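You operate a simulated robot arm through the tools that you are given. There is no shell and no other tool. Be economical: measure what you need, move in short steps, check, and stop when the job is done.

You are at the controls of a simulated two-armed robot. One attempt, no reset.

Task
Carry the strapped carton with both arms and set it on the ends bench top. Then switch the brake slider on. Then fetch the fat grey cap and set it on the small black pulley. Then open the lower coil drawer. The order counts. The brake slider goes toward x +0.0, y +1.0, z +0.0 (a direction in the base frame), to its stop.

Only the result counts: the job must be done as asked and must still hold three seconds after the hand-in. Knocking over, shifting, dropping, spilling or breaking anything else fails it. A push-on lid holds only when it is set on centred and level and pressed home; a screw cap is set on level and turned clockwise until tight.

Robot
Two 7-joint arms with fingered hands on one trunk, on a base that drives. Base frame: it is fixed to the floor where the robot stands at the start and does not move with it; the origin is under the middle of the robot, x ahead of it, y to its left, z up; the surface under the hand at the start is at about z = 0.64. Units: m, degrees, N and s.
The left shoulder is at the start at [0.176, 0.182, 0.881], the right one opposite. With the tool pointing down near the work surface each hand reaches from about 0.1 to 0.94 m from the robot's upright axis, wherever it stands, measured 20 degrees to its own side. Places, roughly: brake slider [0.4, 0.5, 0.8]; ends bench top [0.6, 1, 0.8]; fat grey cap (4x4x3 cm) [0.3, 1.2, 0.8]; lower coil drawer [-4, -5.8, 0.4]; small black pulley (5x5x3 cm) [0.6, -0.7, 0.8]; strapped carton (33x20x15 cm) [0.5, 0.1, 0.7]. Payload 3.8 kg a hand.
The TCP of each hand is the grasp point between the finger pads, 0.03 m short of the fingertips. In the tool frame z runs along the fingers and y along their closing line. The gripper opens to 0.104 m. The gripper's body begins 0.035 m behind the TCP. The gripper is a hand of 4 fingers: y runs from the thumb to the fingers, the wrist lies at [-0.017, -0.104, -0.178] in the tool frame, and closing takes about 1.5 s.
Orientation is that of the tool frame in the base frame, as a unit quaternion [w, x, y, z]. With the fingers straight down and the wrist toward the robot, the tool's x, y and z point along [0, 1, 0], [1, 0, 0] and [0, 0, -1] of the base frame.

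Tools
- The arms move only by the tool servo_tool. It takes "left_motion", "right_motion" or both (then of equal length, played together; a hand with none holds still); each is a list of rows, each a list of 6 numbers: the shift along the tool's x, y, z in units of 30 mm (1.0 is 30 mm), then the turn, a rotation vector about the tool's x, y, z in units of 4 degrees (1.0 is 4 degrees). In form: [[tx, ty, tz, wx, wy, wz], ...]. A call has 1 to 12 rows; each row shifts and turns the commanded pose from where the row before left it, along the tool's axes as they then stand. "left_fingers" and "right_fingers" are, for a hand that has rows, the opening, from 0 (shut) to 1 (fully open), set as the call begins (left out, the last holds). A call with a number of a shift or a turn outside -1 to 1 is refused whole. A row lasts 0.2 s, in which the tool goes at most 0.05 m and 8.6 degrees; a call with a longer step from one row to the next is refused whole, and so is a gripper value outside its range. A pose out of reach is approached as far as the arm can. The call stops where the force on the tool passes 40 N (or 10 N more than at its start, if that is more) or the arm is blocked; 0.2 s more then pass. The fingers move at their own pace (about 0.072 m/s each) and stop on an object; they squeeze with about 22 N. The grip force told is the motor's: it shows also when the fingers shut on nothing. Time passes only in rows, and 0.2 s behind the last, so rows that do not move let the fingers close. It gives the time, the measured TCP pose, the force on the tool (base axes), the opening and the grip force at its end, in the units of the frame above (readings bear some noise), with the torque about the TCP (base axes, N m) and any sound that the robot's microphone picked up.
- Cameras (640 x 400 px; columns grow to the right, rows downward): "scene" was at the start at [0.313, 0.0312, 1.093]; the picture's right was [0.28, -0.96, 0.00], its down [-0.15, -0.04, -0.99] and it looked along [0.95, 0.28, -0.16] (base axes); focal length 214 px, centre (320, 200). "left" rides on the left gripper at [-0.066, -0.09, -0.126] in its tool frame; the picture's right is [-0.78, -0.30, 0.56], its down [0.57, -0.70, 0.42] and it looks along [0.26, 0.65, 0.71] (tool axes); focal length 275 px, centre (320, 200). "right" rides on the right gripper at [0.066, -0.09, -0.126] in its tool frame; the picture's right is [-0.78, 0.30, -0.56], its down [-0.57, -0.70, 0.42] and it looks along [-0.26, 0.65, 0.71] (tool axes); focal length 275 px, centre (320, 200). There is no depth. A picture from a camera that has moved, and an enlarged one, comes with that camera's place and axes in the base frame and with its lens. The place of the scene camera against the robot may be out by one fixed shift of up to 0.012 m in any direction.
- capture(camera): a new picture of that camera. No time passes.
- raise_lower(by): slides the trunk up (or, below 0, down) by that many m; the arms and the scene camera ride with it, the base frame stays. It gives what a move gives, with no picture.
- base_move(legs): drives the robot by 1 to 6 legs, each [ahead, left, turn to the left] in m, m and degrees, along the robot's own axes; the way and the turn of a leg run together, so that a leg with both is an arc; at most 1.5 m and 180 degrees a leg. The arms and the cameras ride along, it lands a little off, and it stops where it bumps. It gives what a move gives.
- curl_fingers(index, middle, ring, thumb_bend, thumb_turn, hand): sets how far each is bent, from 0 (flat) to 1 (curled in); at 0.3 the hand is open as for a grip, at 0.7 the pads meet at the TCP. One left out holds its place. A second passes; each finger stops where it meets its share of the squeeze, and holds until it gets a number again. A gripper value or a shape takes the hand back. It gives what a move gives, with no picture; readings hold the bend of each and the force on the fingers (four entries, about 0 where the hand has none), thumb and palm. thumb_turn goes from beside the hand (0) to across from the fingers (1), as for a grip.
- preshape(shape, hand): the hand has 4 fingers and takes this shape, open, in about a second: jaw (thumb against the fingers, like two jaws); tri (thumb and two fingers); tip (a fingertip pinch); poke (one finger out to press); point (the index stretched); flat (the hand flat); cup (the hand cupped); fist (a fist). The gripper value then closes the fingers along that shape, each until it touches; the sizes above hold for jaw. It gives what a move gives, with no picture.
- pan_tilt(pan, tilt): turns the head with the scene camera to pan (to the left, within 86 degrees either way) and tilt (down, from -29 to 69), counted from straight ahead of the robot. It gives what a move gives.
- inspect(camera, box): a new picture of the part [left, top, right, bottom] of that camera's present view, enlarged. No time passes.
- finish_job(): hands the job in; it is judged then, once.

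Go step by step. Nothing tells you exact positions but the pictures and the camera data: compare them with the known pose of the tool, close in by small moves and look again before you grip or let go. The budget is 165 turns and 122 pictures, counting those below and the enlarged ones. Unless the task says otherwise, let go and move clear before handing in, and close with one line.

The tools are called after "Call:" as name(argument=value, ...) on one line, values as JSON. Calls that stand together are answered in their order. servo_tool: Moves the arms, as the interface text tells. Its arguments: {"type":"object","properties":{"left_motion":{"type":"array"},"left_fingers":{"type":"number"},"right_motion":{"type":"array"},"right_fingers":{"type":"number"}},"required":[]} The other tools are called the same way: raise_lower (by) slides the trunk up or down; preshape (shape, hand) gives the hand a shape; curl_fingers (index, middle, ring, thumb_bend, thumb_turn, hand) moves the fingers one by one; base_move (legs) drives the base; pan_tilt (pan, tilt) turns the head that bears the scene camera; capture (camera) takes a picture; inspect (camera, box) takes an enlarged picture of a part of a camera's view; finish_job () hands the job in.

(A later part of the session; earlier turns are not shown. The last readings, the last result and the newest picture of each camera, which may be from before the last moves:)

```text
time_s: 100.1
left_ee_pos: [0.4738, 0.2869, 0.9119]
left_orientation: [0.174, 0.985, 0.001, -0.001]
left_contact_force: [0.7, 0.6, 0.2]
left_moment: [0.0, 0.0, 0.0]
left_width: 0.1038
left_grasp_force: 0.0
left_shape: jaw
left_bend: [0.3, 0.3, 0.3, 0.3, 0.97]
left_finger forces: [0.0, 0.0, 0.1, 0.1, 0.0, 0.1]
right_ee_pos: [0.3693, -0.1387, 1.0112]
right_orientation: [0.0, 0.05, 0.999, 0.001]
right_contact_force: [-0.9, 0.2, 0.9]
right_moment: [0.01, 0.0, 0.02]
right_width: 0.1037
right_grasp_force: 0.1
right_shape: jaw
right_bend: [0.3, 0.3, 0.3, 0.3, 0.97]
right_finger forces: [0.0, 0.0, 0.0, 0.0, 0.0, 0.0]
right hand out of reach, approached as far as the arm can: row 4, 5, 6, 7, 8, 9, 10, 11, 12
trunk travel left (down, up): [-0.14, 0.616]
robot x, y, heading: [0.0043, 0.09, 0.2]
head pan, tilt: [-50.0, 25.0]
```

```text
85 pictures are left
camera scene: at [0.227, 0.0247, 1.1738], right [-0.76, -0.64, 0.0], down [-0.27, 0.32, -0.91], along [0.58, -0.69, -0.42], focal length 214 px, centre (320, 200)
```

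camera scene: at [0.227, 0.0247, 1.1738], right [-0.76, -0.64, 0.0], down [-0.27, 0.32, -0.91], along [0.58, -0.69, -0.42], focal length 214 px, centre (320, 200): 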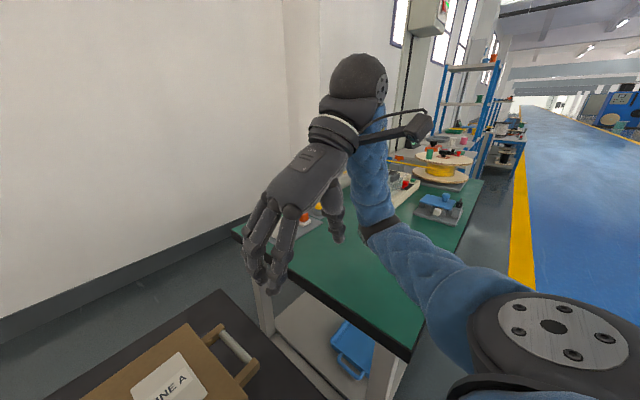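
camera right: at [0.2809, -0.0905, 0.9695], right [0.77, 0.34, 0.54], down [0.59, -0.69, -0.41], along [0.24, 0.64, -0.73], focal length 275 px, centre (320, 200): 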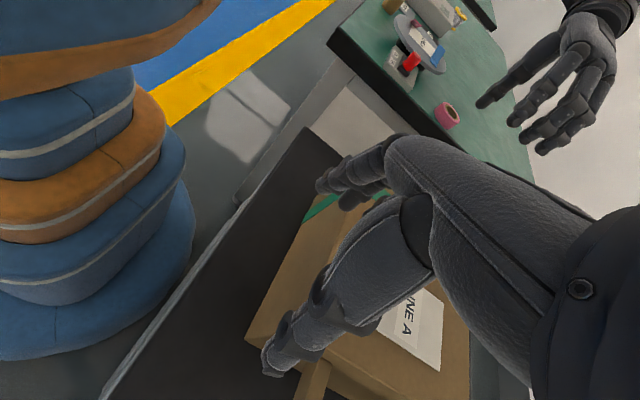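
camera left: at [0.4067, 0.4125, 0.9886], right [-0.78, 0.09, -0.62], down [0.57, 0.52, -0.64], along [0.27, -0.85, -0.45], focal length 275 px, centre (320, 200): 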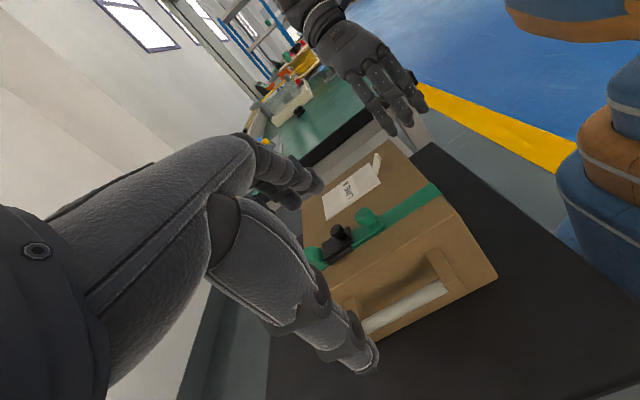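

The hand got there but again with the elbow low. I'll replicate the left arm's path exactly: undo the yaw, go to the mirrored start, lower the trunk to its original height, and yaw there.

Call:
servo_tool(right_motion=[[0, -0.3, -0.25, 0, 0, 1], [0, -0.3, -0.25, 0, 0, 1], [0, -0.3, -0.25, 0, 0, 1], [0, -0.3, -0.25, 0, 0, 1], [0, -0.3, -0.25, 0, 0, 1], [0, -0.3, -0.25, 0, 0, 1], [0, -0.2, -0.25, 0, 0, 1], [0, -0.2, -0.25, 0, 0, 1], [0, -0.2, -0.25, 0, 0, 1], [0, -0.2, -0.25, 0, 0, 1], [0, -0.2, -0.25, 0, 0, 1], [0, -0.2, -0.25, 0, 0, 1]])

Call:
servo_tool(right_motion=[[-0.3, 0, -0.25, 0, 0, 1], [-0.3, 0, -0.25, 0, 0, 1], [-0.3, 0, -0.25, 0, 0, 1], [-0.3, 0, -0.25, 0, 0, 1], [-0.3, 0, -0.25, 0, 0, 1], [-0.3, 0, -0.25, 0, 0, 1], [-0.3, 0, -0.25, 0, 0, 1], [-0.3, 0, -0.25, 0, 0, 1], [-0.3, 0, -0.25, 0, 0, 0.8], [0, 0, 0, 0, 0, 0]])

Call:
capture(camera="scene")

```text
time_s: 102.7
left_ee_pos: [0.4724, 0.2875, 0.9118]
left_orientation: [0.174, 0.985, 0.0, -0.002]
left_contact_force: [0.2, -0.2, 0.2]
left_moment: [0.0, -0.01, 0.0]
left_width: 0.1038
left_grasp_force: 0.1
left_shape: jaw
left_bend: [0.3, 0.3, 0.3, 0.3, 0.97]
left_finger forces: [0.0, 0.0, 0.0, 0.0, 0.0, 0.1]
right_ee_pos: [0.3334, -0.2176, 1.1012]
right_orientation: [0.0, 0.452, 0.892, 0.001]
right_contact_force: [-0.3, -0.4, -0.5]
right_moment: [0.0, -0.02, -0.02]
right_width: 0.104
right_grasp_force: 0.0
right_shape: jaw
right_bend: [0.3, 0.3, 0.3, 0.3, 0.97]
right_finger forces: [0.0, 0.0, 0.0, 0.0, 0.1, 0.0]
trunk travel left (down, up): [-0.14, 0.616]
robot x, y, heading: [0.0026, 0.0859, 0.0]
head pan, tilt: [-50.0, 25.0]
```

```text
time_s: 104.9
left_ee_pos: [0.4735, 0.2881, 0.9122]
left_orientation: [0.173, 0.985, 0.001, 0.0]
left_contact_force: [0.6, -0.7, -0.3]
left_moment: [0.01, 0.0, -0.03]
left_width: 0.1037
left_grasp_force: 0.0
left_shape: jaw
left_bend: [0.3, 0.3, 0.3, 0.3, 0.97]
left_finger forces: [0.1, 0.1, 0.0, 0.1, 0.1, 0.0]
right_ee_pos: [0.3811, -0.2843, 1.1547]
right_orientation: [-0.001, 0.7, 0.714, 0.004]
right_contact_force: [-0.4, 0.1, 0.0]
right_moment: [0.0, -0.01, 0.02]
right_width: 0.1039
right_grasp_force: 0.0
right_shape: jaw
right_bend: [0.3, 0.3, 0.3, 0.3, 0.97]
right_finger forces: [0.0, 0.0, 0.1, 0.0, 0.0, 0.0]
right hand out of reach, approached as far as the arm can: row 8, 9
trunk travel left (down, up): [-0.14, 0.616]
robot x, y, heading: [0.0042, 0.0898, 0.1]
head pan, tilt: [-50.0, 25.0]
```

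```text
84 pictures are left
camera scene: at [0.2268, 0.0245, 1.1738], right [-0.76, -0.64, 0.0], down [-0.27, 0.32, -0.91], along [0.58, -0.69, -0.42], focal length 214 px, centre (320, 200)
```

scene: 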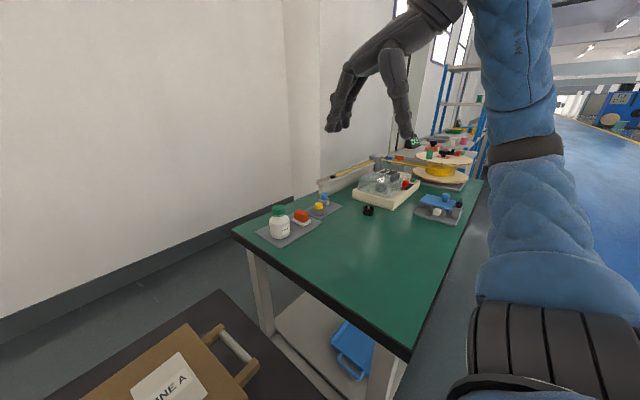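

I raise the left by 0.1 m, lower the trunk by 0.1 m, and bring the right hand to the mirrored start.

Call:
servo_tool(left_motion=[[0, 0.28, -0.78, 0, 0, 0], [0, 0.28, -0.78, 0, 0, 0], [0, 0.28, -0.78, 0, 0, 0], [0, 0.28, -0.78, 0, 0, 0]], right_motion=[[-0.3, 0.2, -0.3, 0, 0, 0], [-0.3, 0.2, -0.3, 0, 0, 0], [-0.3, 0.2, -0.3, 0, 0, 0], [-0.3, 0.2, -0.3, 0, 0, 0]])

Call:
raise_lower(by=-0.1)

Call:
servo_tool(right_motion=[[-0.3, 0.1, -0.3, 0, 0, 0], [-0.3, 0.1, -0.3, 0, 0, 0], [-0.3, 0.1, -0.3, 0, 0, 0], [-0.3, 0.1, -0.3, 0, 0, 0]])

Call:
capture(camera="scene")

```text
time_s: 105.9
left_ee_pos: [0.4729, 0.2864, 1.0116]
left_orientation: [0.173, 0.985, 0.001, 0.0]
left_contact_force: [0.3, 1.1, -0.7]
left_moment: [0.01, 0.05, 0.02]
left_width: 0.1037
left_grasp_force: 0.1
left_shape: jaw
left_bend: [0.3, 0.3, 0.3, 0.3, 0.97]
left_finger forces: [0.0, 0.0, 0.0, 0.1, 0.0, 0.0]
right_ee_pos: [0.4127, -0.3176, 1.1842]
right_orientation: [0.0, 0.7, 0.714, 0.002]
right_contact_force: [-0.4, -0.3, -0.6]
right_moment: [-0.05, 0.0, -0.01]
right_width: 0.1039
right_grasp_force: 0.1
right_shape: jaw
right_bend: [0.3, 0.3, 0.3, 0.3, 0.97]
right_finger forces: [0.1, 0.1, 0.1, 0.0, 0.0, 0.1]
right hand out of reach, approached as far as the arm can: row 1, 3
trunk travel left (down, up): [-0.14, 0.616]
robot x, y, heading: [0.006, 0.0914, 0.1]
head pan, tilt: [-50.0, 25.0]
```

```text
time_s: 107.3
left_ee_pos: [0.4724, 0.2881, 0.9131]
left_orientation: [0.174, 0.985, 0.001, 0.0]
left_contact_force: [-0.1, -0.7, -0.5]
left_moment: [0.05, -0.01, 0.04]
left_width: 0.1039
left_grasp_force: 0.1
left_shape: jaw
left_bend: [0.3, 0.3, 0.3, 0.3, 0.97]
left_finger forces: [0.1, 0.0, 0.0, 0.0, 0.0, 0.0]
right_ee_pos: [0.4849, -0.3159, 1.0432]
right_orientation: [-0.05, 0.699, 0.712, -0.045]
right_contact_force: [-0.3, 0.7, -0.4]
right_moment: [0.0, 0.01, 0.0]
right_width: 0.1035
right_grasp_force: 0.1
right_shape: jaw
right_bend: [0.3, 0.3, 0.3, 0.3, 0.97]
right_finger forces: [0.0, 0.1, 0.0, 0.0, 0.0, 0.0]
trunk travel left (down, up): [-0.04, 0.716]
robot x, y, heading: [0.0111, 0.0864, 0.1]
head pan, tilt: [-50.0, 25.0]
```

```text
time_s: 108.3
left_ee_pos: [0.4726, 0.2875, 0.9117]
left_orientation: [0.173, 0.985, 0.0, -0.002]
left_contact_force: [0.6, -0.2, 0.0]
left_moment: [0.02, 0.01, 0.0]
left_width: 0.1038
left_grasp_force: 0.0
left_shape: jaw
left_bend: [0.3, 0.3, 0.3, 0.3, 0.97]
left_finger forces: [0.0, 0.0, 0.0, 0.1, 0.0, 0.0]
right_ee_pos: [0.5146, -0.3482, 1.0653]
right_orientation: [-0.05, 0.698, 0.713, -0.046]
right_contact_force: [-0.2, 0.1, -0.6]
right_moment: [-0.01, 0.02, -0.02]
right_width: 0.104
right_grasp_force: 0.1
right_shape: jaw
right_bend: [0.3, 0.3, 0.3, 0.3, 0.97]
right_finger forces: [0.0, 0.0, 0.1, 0.0, 0.0, 0.0]
right hand out of reach, approached as far as the arm can: row 1, 2, 3, 4
trunk travel left (down, up): [-0.04, 0.716]
robot x, y, heading: [0.0076, 0.0874, -0.1]
head pan, tilt: [-50.0, 25.0]
```

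```text
83 pictures are left
camera scene: at [0.2885, 0.0247, 1.0671], right [-0.76, -0.64, 0.0], down [-0.27, 0.32, -0.91], along [0.58, -0.69, -0.42], focal length 214 px, centre (320, 200)
```

scene: 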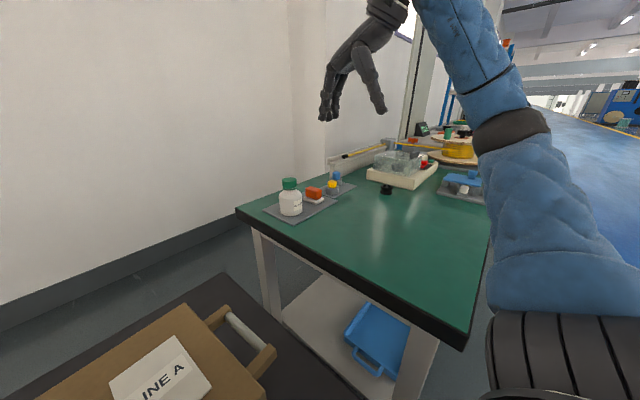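

The right arm is in a bad joint basin. Earlier, going from the centre out, forward and down at the higher trunk freed it, so I repeat that and then go on from there.

Call:
raise_lower(by=0.25)

Call:
servo_tool(right_motion=[[0, 0, 0, 0.77, -0.15, 0], [0, 0, 0, 0, 0, 0]])

```text
time_s: 110.8
left_ee_pos: [0.4745, 0.2867, 1.1601]
left_orientation: [0.173, 0.985, 0.002, -0.002]
left_contact_force: [-0.1, -1.0, 0.3]
left_moment: [0.02, 0.0, -0.01]
left_width: 0.1037
left_grasp_force: 0.2
left_shape: jaw
left_bend: [0.3, 0.3, 0.3, 0.3, 0.97]
left_finger forces: [0.0, 0.0, 0.0, 0.0, 0.1, 0.0]
right_ee_pos: [0.5157, -0.3493, 1.314]
right_orientation: [-0.049, 0.699, 0.712, -0.047]
right_contact_force: [0.8, 0.5, 1.3]
right_moment: [0.01, -0.01, 0.0]
right_width: 0.1038
right_grasp_force: 0.0
right_shape: jaw
right_bend: [0.3, 0.3, 0.3, 0.3, 0.97]
right_finger forces: [0.0, 0.0, 0.1, 0.0, 0.0, 0.1]
trunk travel left (down, up): [-0.29, 0.466]
robot x, y, heading: [0.006, 0.0884, -0.1]
head pan, tilt: [-50.0, 25.0]
```

```text
time_s: 111.4
left_ee_pos: [0.4745, 0.287, 1.1615]
left_orientation: [0.172, 0.985, 0.001, 0.0]
left_contact_force: [-0.9, -0.4, -0.4]
left_moment: [0.0, 0.0, -0.01]
left_width: 0.1039
left_grasp_force: 0.1
left_shape: jaw
left_bend: [0.3, 0.3, 0.3, 0.3, 0.97]
left_finger forces: [0.1, 0.1, 0.0, 0.0, 0.1, 0.0]
right_ee_pos: [0.5145, -0.3505, 1.3149]
right_orientation: [-0.064, 0.697, 0.711, -0.069]
right_contact_force: [-0.8, 0.0, -0.2]
right_moment: [0.02, 0.01, 0.03]
right_width: 0.1037
right_grasp_force: 0.1
right_shape: jaw
right_bend: [0.3, 0.3, 0.3, 0.3, 0.97]
right_finger forces: [0.0, 0.1, 0.0, 0.0, 0.0, 0.1]
trunk travel left (down, up): [-0.29, 0.466]
robot x, y, heading: [0.0035, 0.0909, 0.3]
head pan, tilt: [-50.0, 25.0]
```

I correct the tilt sign and move the right hand down and slightly in, watching the reach notes.

Call:
servo_tool(right_motion=[[0, 0, 0, -1, 0.2, 0], [0, 0, 0, -1, 0.2, 0], [0, 0, 0, -0.9, 0.1, 0], [0.4, -0.25, 0.9, 0, 0, 0], [0.4, -0.25, 0.9, 0, 0, 0], [0.4, -0.25, 0.9, 0, 0, 0], [0.4, -0.25, 0.9, 0, 0, 0], [0.4, -0.25, 0.9, 0, 0, 0], [0.4, -0.25, 0.9, 0, 0, 0], [0.4, -0.25, 0.9, 0, 0, 0], [0.4, -0.25, 0.9, 0, 0, 0], [0.4, -0.25, 0.9, 0, 0, 0]])

Call:
capture(camera="scene")

```text
time_s: 114.0
left_ee_pos: [0.4731, 0.2875, 1.1629]
left_orientation: [0.174, 0.985, 0.001, 0.0]
left_contact_force: [0.0, 0.6, -0.2]
left_moment: [-0.02, -0.01, 0.05]
left_width: 0.1037
left_grasp_force: 0.1
left_shape: jaw
left_bend: [0.3, 0.3, 0.3, 0.3, 0.97]
left_finger forces: [0.0, 0.1, 0.1, 0.0, 0.1, 0.0]
right_ee_pos: [0.4489, -0.2345, 1.0736]
right_orientation: [-0.006, 0.701, 0.713, 0.017]
right_contact_force: [-0.2, -0.4, 1.0]
right_moment: [0.01, 0.01, 0.0]
right_width: 0.1041
right_grasp_force: 0.1
right_shape: jaw
right_bend: [0.3, 0.3, 0.3, 0.3, 0.97]
right_finger forces: [0.0, 0.0, 0.0, 0.0, 0.0, 0.0]
trunk travel left (down, up): [-0.29, 0.466]
robot x, y, heading: [0.0056, 0.0905, 0.1]
head pan, tilt: [-50.0, 25.0]
```

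```text
82 pictures are left
camera scene: at [0.1522, 0.0243, 1.3291], right [-0.76, -0.64, 0.0], down [-0.27, 0.32, -0.91], along [0.58, -0.69, -0.42], focal length 214 px, centre (320, 200)
```

scene: 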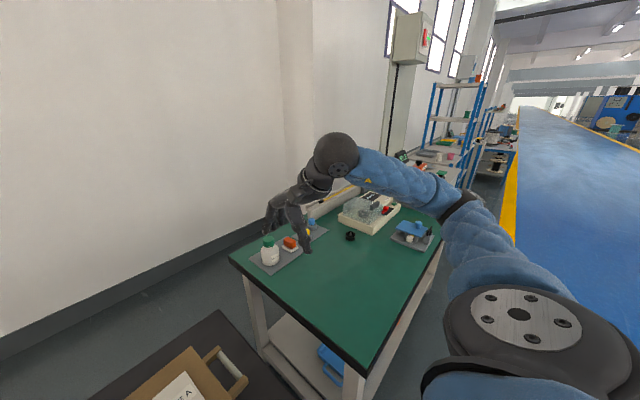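

Elbow is out again. I now yaw about the wrist (keeping the wrist in place) while descending to about 0.97.

Call:
servo_tool(right_motion=[[0.243, 0, 0.6, 0, 0, -1], [0.243, 0, 0.6, 0, 0, -1], [0.243, 0, 0.6, 0, 0, -1], [0.243, 0, 0.6, 0, 0, -1], [0.243, 0, 0.6, 0, 0, -1], [0.243, 0, 0.6, 0, 0, -1], [0.243, 0, 0, 0, 0, -1], [0.243, 0, 0, 0, 0, -1], [0.243, 0, 0, 0, 0, -1], [0.243, 0, 0, 0, 0, -1], [0.243, 0, 0, 0, 0, -1], [0.243, 0, 0, 0, 0, -1]])

Call:
capture(camera="scene")

```text
time_s: 116.6
left_ee_pos: [0.4737, 0.2872, 1.1625]
left_orientation: [0.174, 0.985, 0.0, -0.001]
left_contact_force: [0.6, -0.4, -0.4]
left_moment: [0.04, -0.02, 0.01]
left_width: 0.1034
left_grasp_force: 0.0
left_shape: jaw
left_bend: [0.3, 0.3, 0.3, 0.3, 0.97]
left_finger forces: [0.2, 0.2, 0.0, 0.0, 0.0, 0.0]
right_ee_pos: [0.42, -0.148, 0.9697]
right_orientation: [0.003, 0.362, 0.932, 0.015]
right_contact_force: [-0.2, -0.4, 0.2]
right_moment: [-0.04, 0.01, 0.02]
right_width: 0.1036
right_grasp_force: 0.0
right_shape: jaw
right_bend: [0.3, 0.3, 0.3, 0.3, 0.97]
right_finger forces: [0.1, 0.0, 0.0, 0.0, 0.0, 0.1]
right hand out of reach, approached as far as the arm can: row 12
trunk travel left (down, up): [-0.29, 0.466]
robot x, y, heading: [0.0066, 0.087, 0.1]
head pan, tilt: [-50.0, 25.0]
```

```text
81 pictures are left
camera scene: at [0.1522, 0.0247, 1.3292], right [-0.76, -0.64, 0.0], down [-0.27, 0.32, -0.91], along [0.58, -0.69, -0.42], focal length 214 px, centre (320, 200)
```

scene: 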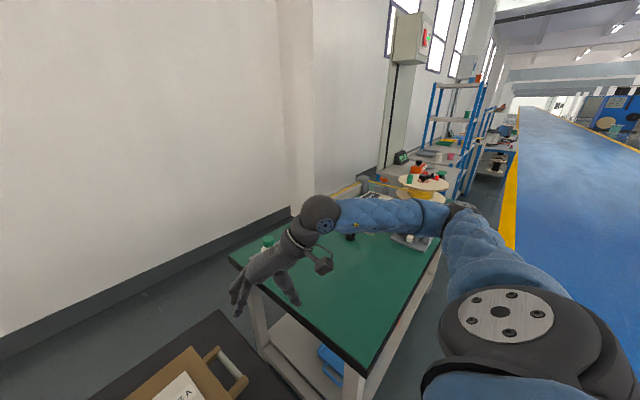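

Limit at 47°. Comparing with the left arm's mirrored posture, the wrist must be further forward, outward and lower; I shift it so, then continue the yaw about the wrist.

Call:
servo_tool(right_motion=[[-0.7, 0, 0.2, 0, 0, 0], [-0.7, 0, 0.2, 0, 0, 0], [-0.7, 0, 0.2, 0, 0, 0], [-0.7, 0, 0.2, 0, 0, 0], [-0.7, 0, 0.2, 0, 0, 0], [-0.7, 0, 0.2, 0, 0, 0]])

Call:
servo_tool(right_motion=[[0.243, 0, 0, 0, 0, -1], [0.243, 0, 0, 0, 0, -1], [0.243, 0, 0, 0, 0, -1], [0.243, 0, 0, 0, 0, -1], [0.243, 0, 0, 0, 0, -1], [0.243, 0, 0, 0, 0, -1]])

Call:
capture(camera="scene")

```text
time_s: 118.0
left_ee_pos: [0.4738, 0.2873, 1.1615]
left_orientation: [0.174, 0.985, 0.001, 0.0]
left_contact_force: [0.4, 0.0, 0.4]
left_moment: [-0.02, -0.04, -0.01]
left_width: 0.1039
left_grasp_force: 0.1
left_shape: jaw
left_bend: [0.3, 0.3, 0.3, 0.3, 0.97]
left_finger forces: [0.0, 0.0, 0.0, 0.0, 0.0, 0.0]
right_ee_pos: [0.4208, -0.1478, 0.9686]
right_orientation: [0.003, 0.362, 0.932, 0.015]
right_contact_force: [-0.3, 0.1, -0.4]
right_moment: [0.0, 0.0, 0.01]
right_width: 0.1041
right_grasp_force: 0.0
right_shape: jaw
right_bend: [0.3, 0.3, 0.3, 0.3, 0.97]
right_finger forces: [0.0, 0.0, 0.1, 0.0, 0.0, 0.0]
right hand out of reach, approached as far as the arm can: row 1, 2, 3, 4, 5, 6
trunk travel left (down, up): [-0.29, 0.466]
robot x, y, heading: [0.006, 0.0897, 0.2]
head pan, tilt: [-50.0, 25.0]
```

```text
time_s: 119.4
left_ee_pos: [0.4747, 0.2881, 1.1604]
left_orientation: [0.174, 0.985, 0.001, -0.001]
left_contact_force: [0.3, 0.4, -0.6]
left_moment: [0.0, -0.01, 0.01]
left_width: 0.1041
left_grasp_force: 0.1
left_shape: jaw
left_bend: [0.3, 0.3, 0.3, 0.3, 0.97]
left_finger forces: [0.0, 0.0, 0.1, 0.1, 0.1, 0.0]
right_ee_pos: [0.3514, -0.0544, 0.9645]
right_orientation: [0.002, 0.179, 0.983, 0.03]
right_contact_force: [-0.3, 0.0, -0.2]
right_moment: [-0.02, -0.02, 0.0]
right_width: 0.1041
right_grasp_force: 0.0
right_shape: jaw
right_bend: [0.3, 0.3, 0.3, 0.3, 0.97]
right_finger forces: [0.1, 0.1, 0.0, 0.0, 0.0, 0.1]
right hand out of reach, approached as far as the arm can: row 1, 2, 3, 4, 5, 6
trunk travel left (down, up): [-0.29, 0.466]
robot x, y, heading: [0.0056, 0.0906, -0.0]
head pan, tilt: [-50.0, 25.0]
```

```text
80 pictures are left
camera scene: at [0.1525, 0.025, 1.3291], right [-0.76, -0.64, 0.0], down [-0.27, 0.32, -0.91], along [0.58, -0.69, -0.42], focal length 214 px, centre (320, 200)
```

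scene: 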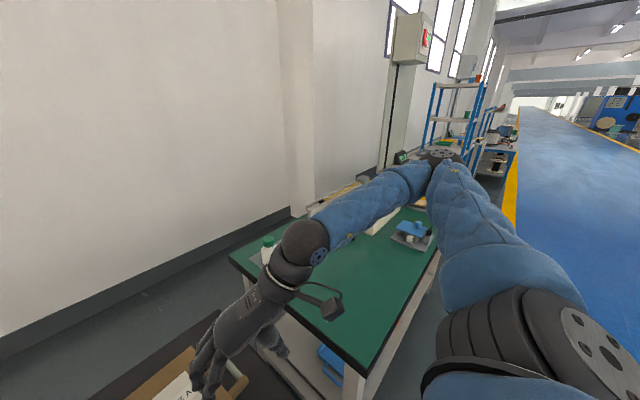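

The elbow has now popped up into the same posture as the left arm's. I try moving the hand outward and forward.

Call:
servo_tool(right_motion=[[-0.75, -0.43, 0, 0, 0, 0], [-0.75, -0.43, 0, 0, 0, 0], [-0.75, -0.43, 0, 0, 0, 0], [-0.75, -0.43, 0, 0, 0, 0], [-0.75, -0.43, 0, 0, 0, 0], [-0.75, -0.43, 0, 0, 0, 0]])

Call:
capture(camera="scene")

```text
time_s: 120.8
left_ee_pos: [0.474, 0.2871, 1.1625]
left_orientation: [0.173, 0.985, 0.001, -0.001]
left_contact_force: [0.4, -0.3, -0.4]
left_moment: [0.01, -0.04, 0.0]
left_width: 0.104
left_grasp_force: 0.0
left_shape: jaw
left_bend: [0.3, 0.3, 0.3, 0.3, 0.97]
left_finger forces: [0.0, 0.1, 0.1, 0.0, 0.1, 0.0]
right_ee_pos: [0.3576, -0.0609, 0.9635]
right_orientation: [0.01, 0.178, 0.984, 0.024]
right_contact_force: [0.1, 0.8, -0.1]
right_moment: [0.0, 0.01, -0.01]
right_width: 0.1039
right_grasp_force: 0.1
right_shape: jaw
right_bend: [0.3, 0.3, 0.3, 0.3, 0.97]
right_finger forces: [0.1, 0.0, 0.0, 0.0, 0.0, 0.0]
right hand out of reach, approached as far as the arm can: row 1, 2, 3, 4, 5, 6
trunk travel left (down, up): [-0.29, 0.466]
robot x, y, heading: [0.0062, 0.0908, 0.1]
head pan, tilt: [-50.0, 25.0]
```

```text
79 pictures are left
camera scene: at [0.1523, 0.0243, 1.3291], right [-0.76, -0.64, 0.0], down [-0.27, 0.32, -0.91], along [0.58, -0.69, -0.42], focal length 214 px, centre (320, 200)
```

scene: 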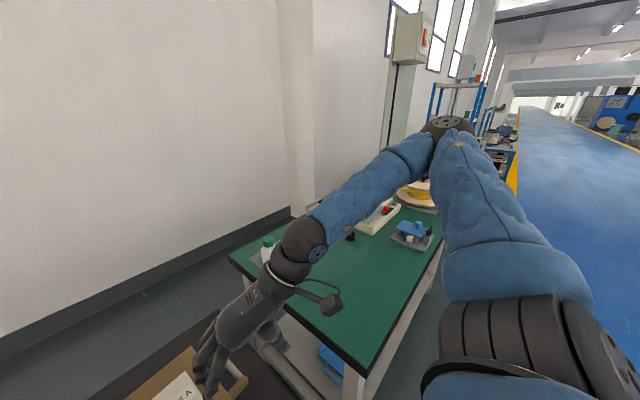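

The elbow keeps swinging up as the solver pushes; I repeat the push, then check.

Call:
servo_tool(right_motion=[[-0.75, -0.43, 0, 0, 0, 0], [-0.75, -0.43, 0, 0, 0, 0], [-0.75, -0.43, 0, 0, 0, 0], [-0.75, -0.43, 0, 0, 0, 0], [-0.75, -0.43, 0, 0, 0, 0], [-0.75, -0.43, 0, 0, 0, 0], [-0.75, -0.43, 0, 0, 0, 0], [-0.75, -0.43, 0, 0, 0, 0], [-0.75, -0.43, 0, 0, 0, 0], [-0.75, -0.43, 0, 0, 0, 0]])

Call:
capture(camera="scene")

```text
time_s: 123.0
left_ee_pos: [0.4727, 0.2871, 1.1633]
left_orientation: [0.174, 0.985, 0.001, 0.0]
left_contact_force: [-0.6, 0.0, -0.7]
left_moment: [0.01, 0.04, 0.01]
left_width: 0.1037
left_grasp_force: 0.1
left_shape: jaw
left_bend: [0.3, 0.3, 0.3, 0.3, 0.97]
left_finger forces: [0.0, 0.0, 0.1, 0.0, 0.0, 0.0]
right_ee_pos: [0.3584, -0.0602, 0.9613]
right_orientation: [0.01, 0.178, 0.984, 0.025]
right_contact_force: [-0.6, 0.1, 0.8]
right_moment: [0.0, -0.01, 0.03]
right_width: 0.1039
right_grasp_force: 0.0
right_shape: jaw
right_bend: [0.3, 0.3, 0.3, 0.3, 0.97]
right_finger forces: [0.0, 0.0, 0.0, 0.0, 0.1, 0.0]
right hand out of reach, approached as far as the arm can: row 1, 2, 3, 4, 5, 6, 7, 8, 9, 10
trunk travel left (down, up): [-0.29, 0.466]
robot x, y, heading: [0.0025, 0.092, -0.0]
head pan, tilt: [-50.0, 25.0]
```

```text
78 pictures are left
camera scene: at [0.1522, 0.0244, 1.3291], right [-0.76, -0.64, 0.0], down [-0.27, 0.32, -0.91], along [0.58, -0.69, -0.42], focal length 214 px, centre (320, 200)
```

scene: 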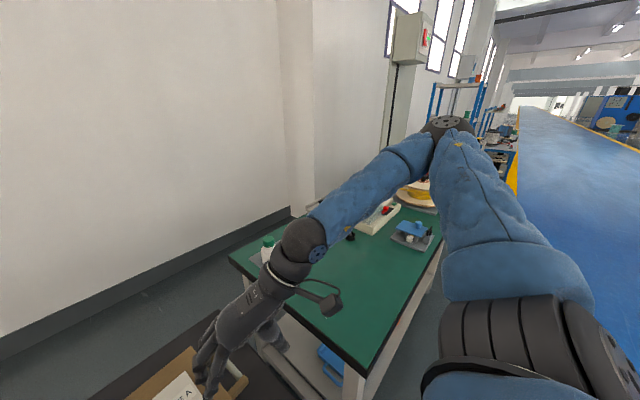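

Stuck in that direction; I try completing yaw and the inward tilt instead, slightly lower.

Call:
servo_tool(right_motion=[[0.2, 0, 0.3, 0, 0, -1], [0.2, 0, 0.3, 0, 0, -1], [0.2, 0, 0.3, 0, 0, -1], [0.2, 0, 0.3, 0, 0, -1], [0.2, 0, 0.3, 0, 0, -1], [0, 0, 0, -1, 0, 0], [0, 0, 0, -1, 0, 0], [0, 0, 0, -1, 0, 0], [0, 0, 0, -1, 0, 0], [0, 0, 0, -1, 0, 0]])

Call:
servo_tool(right_motion=[[-0.5, -0.5, 0, 0, 0, 0], [-0.5, -0.5, 0, 0, 0, 0], [-0.5, -0.5, 0, 0, 0, 0], [-0.5, -0.5, 0, 0, 0, 0]])

Call:
capture(camera="scene")

```text
time_s: 125.2
left_ee_pos: [0.4739, 0.2882, 1.1624]
left_orientation: [0.173, 0.985, 0.0, -0.001]
left_contact_force: [0.2, -0.5, -0.1]
left_moment: [0.03, 0.0, -0.05]
left_width: 0.1037
left_grasp_force: 0.1
left_shape: jaw
left_bend: [0.3, 0.3, 0.3, 0.3, 0.97]
left_finger forces: [0.0, 0.0, 0.0, 0.0, 0.0, 0.0]
right_ee_pos: [0.3373, -0.0278, 0.9323]
right_orientation: [0.032, 0.107, 0.974, 0.196]
right_contact_force: [-0.7, 0.3, 0.1]
right_moment: [-0.01, -0.01, 0.01]
right_width: 0.1038
right_grasp_force: 0.0
right_shape: jaw
right_bend: [0.3, 0.3, 0.3, 0.3, 0.97]
right_finger forces: [0.0, 0.0, 0.0, 0.0, 0.1, 0.0]
right hand out of reach, approached as far as the arm can: row 1, 2, 3, 4, 5, 6, 7, 8, 9, 10
trunk travel left (down, up): [-0.29, 0.466]
robot x, y, heading: [0.0047, 0.0896, 0.1]
head pan, tilt: [-50.0, 25.0]
```

```text
time_s: 126.2
left_ee_pos: [0.4727, 0.2883, 1.1623]
left_orientation: [0.174, 0.985, 0.001, -0.001]
left_contact_force: [-0.3, -0.4, -0.2]
left_moment: [-0.03, 0.01, 0.0]
left_width: 0.1037
left_grasp_force: 0.1
left_shape: jaw
left_bend: [0.3, 0.3, 0.3, 0.3, 0.97]
left_finger forces: [0.0, 0.1, 0.0, 0.1, 0.0, 0.0]
right_ee_pos: [0.3512, -0.0287, 0.9197]
right_orientation: [0.033, 0.108, 0.974, 0.198]
right_contact_force: [0.0, 0.5, -0.6]
right_moment: [0.0, 0.01, 0.04]
right_width: 0.104
right_grasp_force: 0.1
right_shape: jaw
right_bend: [0.3, 0.3, 0.3, 0.3, 0.97]
right_finger forces: [0.1, 0.0, 0.0, 0.1, 0.0, 0.0]
right hand out of reach, approached as far as the arm can: row 1, 2, 3, 4
trunk travel left (down, up): [-0.29, 0.466]
robot x, y, heading: [0.0045, 0.0899, -0.0]
head pan, tilt: [-50.0, 25.0]
```

```text
77 pictures are left
camera scene: at [0.1524, 0.0243, 1.3291], right [-0.76, -0.64, 0.0], down [-0.27, 0.32, -0.91], along [0.58, -0.69, -0.42], focal length 214 px, centre (320, 200)
```

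scene: 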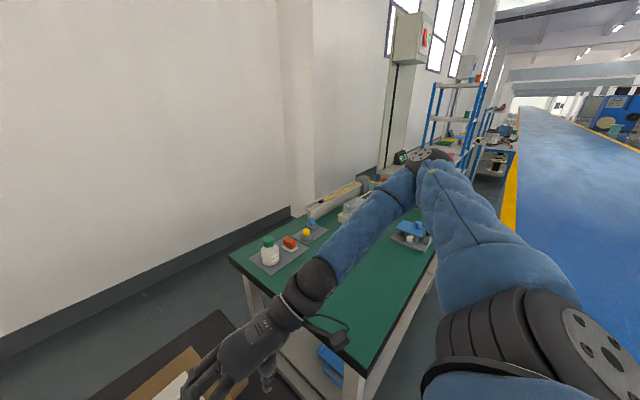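

I unwind the yaw and tilt to return to the freer default-orientation posture, then I'll lower the trunk (shoulders forward) before yawing again.

Call:
servo_tool(right_motion=[[0, 0, -0.3, 1, 0, 0], [0, 0, -0.3, 1, 0, 0], [0, 0, -0.3, 1, 0, 0], [0, 0, -0.3, 1, 0, 0], [0, 0, -0.3, 1, 0, 0], [-0.3, -0.1, 0, 0, 0, 1], [-0.3, -0.1, 0, 0, 0, 1], [-0.3, -0.1, 0, 0, 0, 1], [-0.3, -0.1, 0, 0, 0, 1], [-0.3, -0.1, 0, 0, 0, 1], [-0.3, -0.1, 0, 0, 0, 1], [-0.3, -0.1, 0, 0, 0, 1]])

Call:
servo_tool(right_motion=[[-0.3, 0, 0, 0, 0, 1], [-0.3, 0, 0, 0, 0, 1], [-0.3, 0, 0, 0, 0, 1], [-0.3, 0, 0, 0, 0, 1], [-0.3, 0, 0, 0, 0, 1], [-0.3, 0, 0, 0, 0, 1], [-0.3, 0, 0, 0, 0, 1], [-0.3, 0, 0, 0, 0, 1], [-0.3, 0, 0, 0, 0, 1], [-0.3, 0, 0, 0, 0, 1], [-0.3, 0, 0, 0, 0, 1], [-0.3, 0, 0, 0, 0, 1]])

Call:
capture(camera="scene")

```text
time_s: 128.8
left_ee_pos: [0.4737, 0.2879, 1.1619]
left_orientation: [0.173, 0.985, 0.001, -0.001]
left_contact_force: [0.6, 0.2, -0.8]
left_moment: [0.01, 0.0, 0.0]
left_width: 0.1037
left_grasp_force: 0.2
left_shape: jaw
left_bend: [0.3, 0.3, 0.3, 0.3, 0.97]
left_finger forces: [0.0, 0.0, 0.1, 0.0, 0.1, 0.1]
right_ee_pos: [0.3941, -0.074, 0.9475]
right_orientation: [0.002, 0.348, 0.936, 0.06]
right_contact_force: [0.4, -0.7, 0.1]
right_moment: [0.04, 0.02, -0.03]
right_width: 0.1039
right_grasp_force: 0.1
right_shape: jaw
right_bend: [0.3, 0.3, 0.3, 0.3, 0.97]
right_finger forces: [0.1, 0.1, 0.1, 0.0, 0.0, 0.0]
right hand out of reach, approached as far as the arm can: row 1, 3, 5
trunk travel left (down, up): [-0.29, 0.466]
robot x, y, heading: [0.0068, 0.0901, 0.1]
head pan, tilt: [-50.0, 25.0]
```

```text
time_s: 131.4
left_ee_pos: [0.474, 0.2887, 1.1625]
left_orientation: [0.173, 0.985, 0.001, -0.001]
left_contact_force: [0.6, 0.1, 0.0]
left_moment: [0.03, -0.01, -0.02]
left_width: 0.1037
left_grasp_force: 0.0
left_shape: jaw
left_bend: [0.3, 0.3, 0.3, 0.3, 0.97]
left_finger forces: [0.1, 0.0, 0.0, 0.0, 0.0, 0.0]
right_ee_pos: [0.4423, -0.1653, 0.9396]
right_orientation: [-0.023, 0.698, 0.714, 0.057]
right_contact_force: [0.1, 0.2, -0.2]
right_moment: [-0.02, 0.0, 0.01]
right_width: 0.104
right_grasp_force: 0.1
right_shape: jaw
right_bend: [0.3, 0.3, 0.3, 0.3, 0.97]
right_finger forces: [0.0, 0.0, 0.0, 0.0, 0.0, 0.0]
trunk travel left (down, up): [-0.29, 0.466]
robot x, y, heading: [0.0046, 0.0891, 0.0]
head pan, tilt: [-50.0, 25.0]
```

```text
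76 pictures are left
camera scene: at [0.1522, 0.0243, 1.3291], right [-0.76, -0.64, 0.0], down [-0.27, 0.32, -0.91], along [0.58, -0.69, -0.42], focal length 214 px, centre (320, 200)
```

scene: 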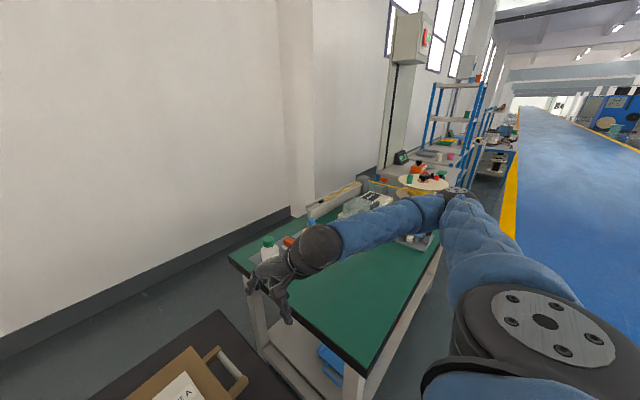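

Now in the free posture with default yaw. I move outward and up, watching for reach notes.

Call:
servo_tool(right_motion=[[-0.6, -0.2, -0.8, 0, 0, 0], [-0.6, -0.2, -0.8, 0, 0, 0], [-0.6, -0.2, -0.8, 0, 0, 0], [-0.6, -0.2, -0.8, 0, 0, 0], [-0.6, -0.2, -0.8, 0, 0, 0], [-0.6, -0.2, -0.8, 0, 0, 0], [-0.6, -0.2, -0.8, 0, 0, 0], [-0.6, -0.2, -0.8, 0, 0, 0], [-0.6, -0.2, -0.8, 0, 0, 0], [-0.6, -0.2, -0.8, 0, 0, 0]])

Call:
capture(camera="scene")

```text
time_s: 133.6
left_ee_pos: [0.4741, 0.2873, 1.1617]
left_orientation: [0.174, 0.985, 0.001, -0.001]
left_contact_force: [0.0, -0.2, 0.7]
left_moment: [-0.04, -0.06, 0.0]
left_width: 0.104
left_grasp_force: 0.1
left_shape: jaw
left_bend: [0.3, 0.3, 0.3, 0.3, 0.97]
left_finger forces: [0.0, 0.0, 0.0, 0.0, 0.1, 0.0]
right_ee_pos: [0.3762, -0.3748, 1.1579]
right_orientation: [-0.022, 0.697, 0.714, 0.056]
right_contact_force: [0.4, 0.7, 1.1]
right_moment: [0.02, 0.0, -0.01]
right_width: 0.1041
right_grasp_force: 0.1
right_shape: jaw
right_bend: [0.3, 0.3, 0.3, 0.3, 0.97]
right_finger forces: [0.0, 0.1, 0.0, 0.0, 0.1, 0.0]
trunk travel left (down, up): [-0.29, 0.466]
robot x, y, heading: [0.0062, 0.0882, 0.3]
head pan, tilt: [-50.0, 25.0]
```

```text
75 pictures are left
camera scene: at [0.1519, 0.0242, 1.3292], right [-0.76, -0.64, 0.0], down [-0.27, 0.32, -0.91], along [0.58, -0.69, -0.42], focal length 214 px, centre (320, 200)
```

scene: 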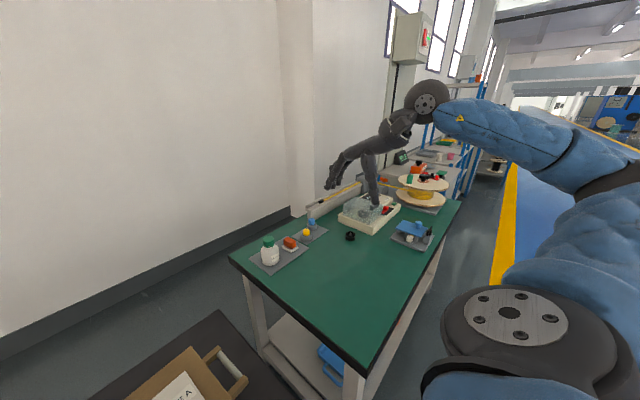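

No reach problem and the elbow is well out. I yaw here.

Call:
servo_tool(right_motion=[[0, 0, 0, 0, 0, -1], [0, 0, 0, 0, 0, -1], [0, 0, 0, 0, 0, -1], [0, 0, 0, 0, 0, -1], [0, 0, 0, 0, 0, -1], [0, 0, 0, 0, 0, -1], [0, 0, 0, 0, 0, -1], [0, 0, 0, 0, 0, -1]])

Call:
capture(camera="scene")

```text
time_s: 135.4
left_ee_pos: [0.4734, 0.2883, 1.1618]
left_orientation: [0.173, 0.985, 0.001, 0.0]
left_contact_force: [0.3, 0.0, 0.3]
left_moment: [0.0, 0.03, 0.01]
left_width: 0.1042
left_grasp_force: 0.0
left_shape: jaw
left_bend: [0.3, 0.3, 0.3, 0.3, 0.97]
left_finger forces: [0.0, 0.0, 0.1, 0.1, 0.1, 0.0]
right_ee_pos: [0.3662, -0.3867, 1.1456]
right_orientation: [-0.03, 0.637, 0.766, 0.081]
right_contact_force: [-0.4, 0.1, 0.1]
right_moment: [0.0, -0.04, 0.02]
right_width: 0.104
right_grasp_force: 0.0
right_shape: jaw
right_bend: [0.3, 0.3, 0.3, 0.3, 0.97]
right_finger forces: [0.0, 0.1, 0.0, 0.0, 0.0, 0.1]
right hand out of reach, approached as far as the arm can: row 3, 4, 5, 6, 7, 8
trunk travel left (down, up): [-0.29, 0.466]
robot x, y, heading: [0.007, 0.0896, 0.0]
head pan, tilt: [-50.0, 25.0]
```

```text
74 pictures are left
camera scene: at [0.1521, 0.0248, 1.3292], right [-0.76, -0.64, 0.0], down [-0.27, 0.32, -0.91], along [0.58, -0.69, -0.42], focal length 214 px, centre (320, 200)
```

scene: 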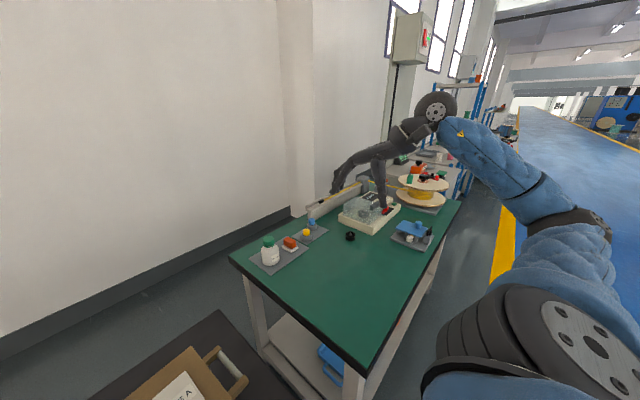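

Yaw here is wrist-limited; the left arm yawed with its hand high above the shoulder. I undo this bit of yaw and raise the hand, checking reach.

Call:
servo_tool(right_motion=[[0, 0, 0, -0.6, 0, 0.9], [0, 0, 0, -0.6, 0, 0.9], [0, 0.3, -0.8, -0.6, 0, 0.5], [0, 0.3, -0.8, 0, 0, 0], [0, 0.3, -0.8, 0, 0, 0], [0, 0.3, -0.8, 0, 0, 0], [0, 0, -0.8, 0, 0, 0], [0, 0, -0.8, 0, 0, 0], [0, 0, -0.8, 0, 0, 0]])

Call:
raise_lower(by=-0.2)

Call:
capture(camera="scene")

```text
time_s: 137.4
left_ee_pos: [0.4728, 0.288, 1.1613]
left_orientation: [0.173, 0.985, 0.0, 0.0]
left_contact_force: [0.4, 0.3, -0.3]
left_moment: [-0.02, -0.02, 0.02]
left_width: 0.104
left_grasp_force: 0.0
left_shape: jaw
left_bend: [0.3, 0.3, 0.3, 0.3, 0.97]
left_finger forces: [0.0, 0.1, 0.0, 0.0, 0.0, 0.1]
right_ee_pos: [0.3717, -0.4172, 1.3157]
right_orientation: [0.004, 0.698, 0.705, 0.125]
right_contact_force: [-0.3, 0.1, -0.9]
right_moment: [-0.01, -0.05, -0.01]
right_width: 0.1039
right_grasp_force: 0.0
right_shape: jaw
right_bend: [0.3, 0.3, 0.3, 0.3, 0.97]
right_finger forces: [0.1, 0.1, 0.0, 0.0, 0.0, 0.0]
trunk travel left (down, up): [-0.29, 0.466]
robot x, y, heading: [0.0042, 0.0899, 0.3]
head pan, tilt: [-50.0, 25.0]
```

```text
time_s: 139.6
left_ee_pos: [0.4722, 0.2873, 0.9636]
left_orientation: [0.174, 0.985, 0.002, 0.001]
left_contact_force: [0.0, -0.6, -0.3]
left_moment: [0.01, -0.02, 0.01]
left_width: 0.1038
left_grasp_force: 0.1
left_shape: jaw
left_bend: [0.3, 0.3, 0.3, 0.3, 0.97]
left_finger forces: [0.1, 0.0, 0.0, 0.1, 0.1, 0.0]
right_ee_pos: [0.3915, -0.4166, 1.1054]
right_orientation: [-0.009, 0.7, 0.705, 0.113]
right_contact_force: [0.3, 0.1, -0.4]
right_moment: [0.02, -0.03, 0.04]
right_width: 0.1042
right_grasp_force: 0.1
right_shape: jaw
right_bend: [0.3, 0.3, 0.3, 0.3, 0.97]
right_finger forces: [0.0, 0.0, 0.0, 0.0, 0.0, 0.0]
trunk travel left (down, up): [-0.09, 0.666]
robot x, y, heading: [0.0054, 0.091, 0.2]
head pan, tilt: [-50.0, 25.0]
```

```text
73 pictures are left
camera scene: at [0.2563, 0.0246, 1.1211], right [-0.76, -0.64, 0.0], down [-0.27, 0.32, -0.91], along [0.58, -0.69, -0.42], focal length 214 px, centre (320, 200)
```

scene: 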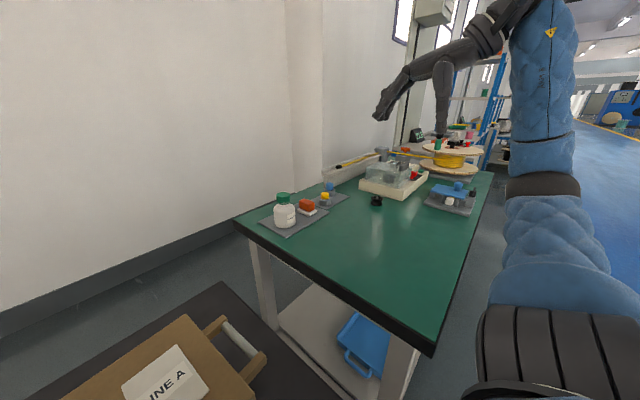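

Trunk is lower and the arm still follows. I fix the hand's tilt, adjust to the mirrored start, and yaw.

Call:
servo_tool(right_motion=[[0.3, 0, -0.3, 0.7, -0.83, 0], [0.3, 0, -0.3, 0.7, -0.83, 0], [0.3, 0, -0.3, 0.7, -0.83, 0], [0.3, 0, -0.3, 0, 0, 0], [0.3, 0, -0.3, 0, 0, 0], [0.3, 0.1, -0.3, 0, 0, 0]])

Call:
servo_tool(right_motion=[[0, 0, 0, 0, 0, -1], [0, 0, 0, 0, 0, -1], [0, 0, 0, 0, 0, -1], [0, 0, 0, 0, 0, -1], [0, 0, 0, 0, 0, -1], [0, 0, 0, 0, 0, -1], [0, 0, 0, 0, 0, -1], [0, 0, 0, 0, 0, -1]])

Call:
capture(camera="scene")

```text
time_s: 141.0
left_ee_pos: [0.4744, 0.2886, 0.9617]
left_orientation: [0.173, 0.985, 0.002, -0.001]
left_contact_force: [0.6, -0.3, 0.9]
left_moment: [-0.04, -0.01, 0.01]
left_width: 0.1037
left_grasp_force: 0.1
left_shape: jaw
left_bend: [0.3, 0.3, 0.3, 0.3, 0.97]
left_finger forces: [0.0, 0.0, 0.0, 0.0, 0.0, 0.0]
right_ee_pos: [0.4479, -0.353, 1.1216]
right_orientation: [0.001, 0.704, 0.711, 0.0]
right_contact_force: [0.7, -0.3, 0.4]
right_moment: [0.0, 0.01, -0.02]
right_width: 0.1042
right_grasp_force: 0.1
right_shape: jaw
right_bend: [0.3, 0.3, 0.3, 0.3, 0.97]
right_finger forces: [0.1, 0.0, 0.0, 0.1, 0.0, 0.1]
right hand out of reach, approached as far as the arm can: row 1, 2, 3, 4, 6
trunk travel left (down, up): [-0.09, 0.666]
robot x, y, heading: [0.0079, 0.0898, 0.0]
head pan, tilt: [-50.0, 25.0]
```

```text
time_s: 142.8
left_ee_pos: [0.4739, 0.2868, 0.9614]
left_orientation: [0.174, 0.985, 0.001, -0.001]
left_contact_force: [-0.4, 0.9, 0.3]
left_moment: [-0.02, 0.01, -0.01]
left_width: 0.1038
left_grasp_force: 0.0
left_shape: jaw
left_bend: [0.3, 0.3, 0.3, 0.3, 0.97]
left_finger forces: [0.1, 0.0, 0.0, 0.1, 0.0, 0.0]
right_ee_pos: [0.4356, -0.3118, 1.1103]
right_orientation: [0.0, 0.483, 0.876, 0.0]
right_contact_force: [-1.0, 0.2, -0.2]
right_moment: [0.01, 0.01, 0.0]
right_width: 0.1041
right_grasp_force: 0.2
right_shape: jaw
right_bend: [0.3, 0.3, 0.3, 0.3, 0.97]
right_finger forces: [0.0, 0.0, 0.0, 0.1, 0.0, 0.0]
right hand out of reach, approached as far as the arm can: row 6, 7, 8
trunk travel left (down, up): [-0.09, 0.666]
robot x, y, heading: [0.0051, 0.0909, 0.2]
head pan, tilt: [-50.0, 25.0]
```

```text
72 pictures are left
camera scene: at [0.257, 0.0246, 1.1207], right [-0.76, -0.64, 0.0], down [-0.27, 0.32, -0.91], along [0.58, -0.69, -0.42], focal length 214 px, centre (320, 200)
```

scene: 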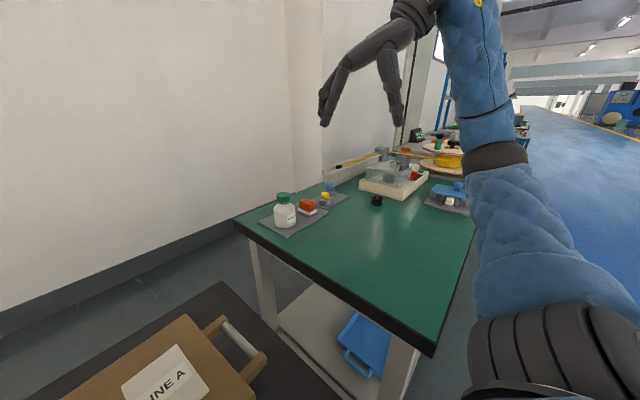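

Palm-outward yaw is at the joint limits for this arm. I switch to the natural carrying grip for both hands: palms facing in and up, fingers hooking under the rods from outside, which is the opposite yaw. I raise the trunk and turn both hands that way.

Call:
raise_lower(by=0.2)

Call:
servo_tool(left_motion=[[0, 0, 0, 1, 0, 0], [0, 0, 0, 1, 0, 0], [0, 0, 0, 1, 0, 0], [0, 0, 0, 1, 0, 0], [0, 0, 0, 1, 0, 0], [0, 0, 0, 0, 0, -1], [0, 0, 0, 0, 0, -1], [0, 0, 0, 0, 0, -1], [0, 0, 0, 0, 0, -1], [0, 0, 0, 0, 0, -1], [0, 0, 0, 0, 0, -1], [0, 0, 0, 0, 0, -1]], right_motion=[[0, 0, 0, 0, 0, 1], [0, 0, 0, 0, 0, 1], [0, 0, 0, 0, 0, 1], [0, 0, 0, 0, 0, 1], [0, 0, 0, 0, 0, 1], [0, 0, 0, 0, 0, 1], [0, 0, 0, 0, 0, 1], [0, 0, 0, 0, 0, 1], [0, 0, 0, 0, 0, 1], [0, 0, 0, 0, 0, 1], [0, 0, 0, 0, 0, 1], [0, 0, 0, 0, 0, 1]])

Call:
servo_tool(left_motion=[[0, 0, 0, 0, 0, -1], [0, 0, 0, 0, 0, -1], [0, 0, 0, 0, 0, -1], [0, 0, 0, 0, 0, -1], [0, 0, 0, 0, 0, -1], [0, 0, 0, 0, 0, -1], [0, 0, 0, 0, 0, -1], [0, 0, 0, 0, 0, -1], [0, 0, 0, 0, 0, -1], [0, 0, 0, 0, 0, -1], [0, 0, 0, 0, 0, -1], [0, 0, 0, 0, 0, -1]], right_motion=[[0.5, 0, 0.4, 0, 0, 1], [0.5, 0, 0.4, 0, 0, 1], [0.5, 0, 0.4, 0, 0, 1], [0.5, 0, 0.4, 0, 0, 1], [0.5, 0, 0.4, 0, 0, 0], [0.5, 0, 0.4, 0, 0, 0], [0, 0, 0, 0, 0, 0], [0, 0, 0, 0, 0, 0], [0, 0, 0, 0, 0, 0], [0, 0, 0, 0, 0, 0], [0, 0, 0, 0, 0, 0], [0, 0, 0, 0, 0, 0]])

Call:
pan_tilt(pan=0, tilt=50)

Call:
capture(camera="scene")

```text
time_s: 145.0
left_ee_pos: [0.4741, 0.2875, 1.1607]
left_orientation: [0.173, 0.985, 0.001, -0.001]
left_contact_force: [-0.8, -1.2, -0.2]
left_moment: [0.01, 0.04, 0.03]
left_width: 0.1037
left_grasp_force: 0.0
left_shape: jaw
left_bend: [0.3, 0.3, 0.3, 0.3, 0.97]
left_finger forces: [0.0, 0.0, 0.1, 0.1, 0.0, 0.0]
right_ee_pos: [0.3186, -0.3128, 1.3681]
right_orientation: [0.091, 0.48, 0.871, 0.051]
right_contact_force: [-0.3, 0.3, 0.3]
right_moment: [-0.04, 0.02, 0.01]
right_width: 0.104
right_grasp_force: 0.1
right_shape: jaw
right_bend: [0.3, 0.3, 0.3, 0.3, 0.97]
right_finger forces: [0.0, 0.0, 0.0, 0.1, 0.0, 0.0]
trunk travel left (down, up): [-0.29, 0.466]
robot x, y, heading: [0.0046, 0.0897, 0.2]
head pan, tilt: [-50.0, 25.0]
```

```text
time_s: 147.6
left_ee_pos: [0.4736, 0.2874, 1.1628]
left_orientation: [-0.001, 0.97, 0.243, -0.001]
left_contact_force: [0.7, 0.1, 0.5]
left_moment: [-0.03, 0.0, 0.01]
left_width: 0.1041
left_grasp_force: 0.1
left_shape: jaw
left_bend: [0.3, 0.3, 0.3, 0.3, 0.97]
left_finger forces: [0.0, 0.1, 0.1, 0.0, 0.1, 0.1]
right_ee_pos: [0.3363, -0.3086, 1.3599]
right_orientation: [0.062, 0.792, 0.601, 0.085]
right_contact_force: [-0.1, -0.2, -0.2]
right_moment: [0.01, -0.02, -0.01]
right_width: 0.104
right_grasp_force: 0.1
right_shape: jaw
right_bend: [0.3, 0.3, 0.3, 0.3, 0.97]
right_finger forces: [0.1, 0.1, 0.1, 0.1, 0.0, 0.0]
right hand out of reach, approached as far as the arm can: row 10, 11, 12
trunk travel left (down, up): [-0.29, 0.466]
robot x, y, heading: [0.0053, 0.0906, 0.3]
head pan, tilt: [-50.0, 25.0]
```

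```text
time_s: 150.2
left_ee_pos: [0.4738, 0.2873, 1.1617]
left_orientation: [-0.001, 0.787, 0.617, 0.0]
left_contact_force: [0.2, 0.8, -0.3]
left_moment: [0.01, -0.01, 0.03]
left_width: 0.1036
left_grasp_force: 0.1
left_shape: jaw
left_bend: [0.3, 0.3, 0.3, 0.3, 0.97]
left_finger forces: [0.0, 0.1, 0.1, 0.1, 0.1, 0.0]
right_ee_pos: [0.3882, -0.2269, 1.2974]
right_orientation: [0.05, 0.869, 0.485, 0.091]
right_contact_force: [0.6, 0.3, -0.6]
right_moment: [-0.03, -0.01, -0.02]
right_width: 0.104
right_grasp_force: 0.0
right_shape: jaw
right_bend: [0.3, 0.3, 0.3, 0.3, 0.97]
right_finger forces: [0.1, 0.0, 0.1, 0.0, 0.0, 0.0]
trunk travel left (down, up): [-0.29, 0.466]
robot x, y, heading: [0.0041, 0.0898, 0.2]
head pan, tilt: [-50.0, 25.0]
```

```text
time_s: 151.4
left_ee_pos: [0.4738, 0.2867, 1.1616]
left_orientation: [-0.001, 0.787, 0.616, -0.001]
left_contact_force: [0.3, -0.2, -0.1]
left_moment: [-0.03, 0.02, -0.01]
left_width: 0.1038
left_grasp_force: 0.0
left_shape: jaw
left_bend: [0.3, 0.3, 0.3, 0.3, 0.97]
left_finger forces: [0.0, 0.1, 0.0, 0.0, 0.0, 0.0]
right_ee_pos: [0.3888, -0.2273, 1.2974]
right_orientation: [0.05, 0.868, 0.485, 0.091]
right_contact_force: [0.3, -0.2, -0.2]
right_moment: [0.0, -0.01, -0.01]
right_width: 0.1039
right_grasp_force: 0.1
right_shape: jaw
right_bend: [0.3, 0.3, 0.3, 0.3, 0.97]
right_finger forces: [0.0, 0.0, 0.1, 0.1, 0.0, 0.0]
trunk travel left (down, up): [-0.29, 0.466]
robot x, y, heading: [0.0041, 0.0967, 0.1]
head pan, tilt: [0.0, 50.0]
```

```text
71 pictures are left
camera scene: at [0.1698, 0.0949, 1.2917], right [0.0, -1.0, 0.0], down [-0.77, 0.0, -0.64], along [0.64, 0.0, -0.77], focal length 214 px, centre (320, 200)
```

scene: 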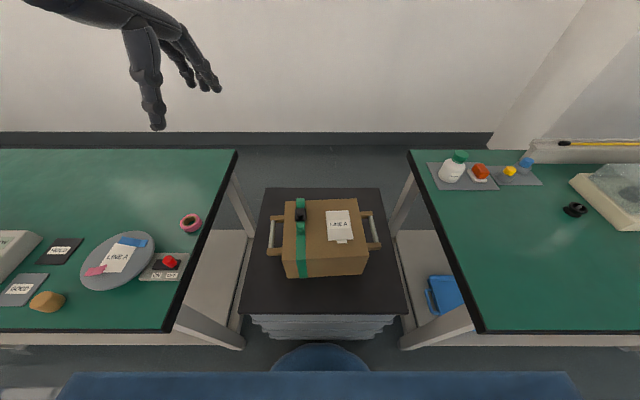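

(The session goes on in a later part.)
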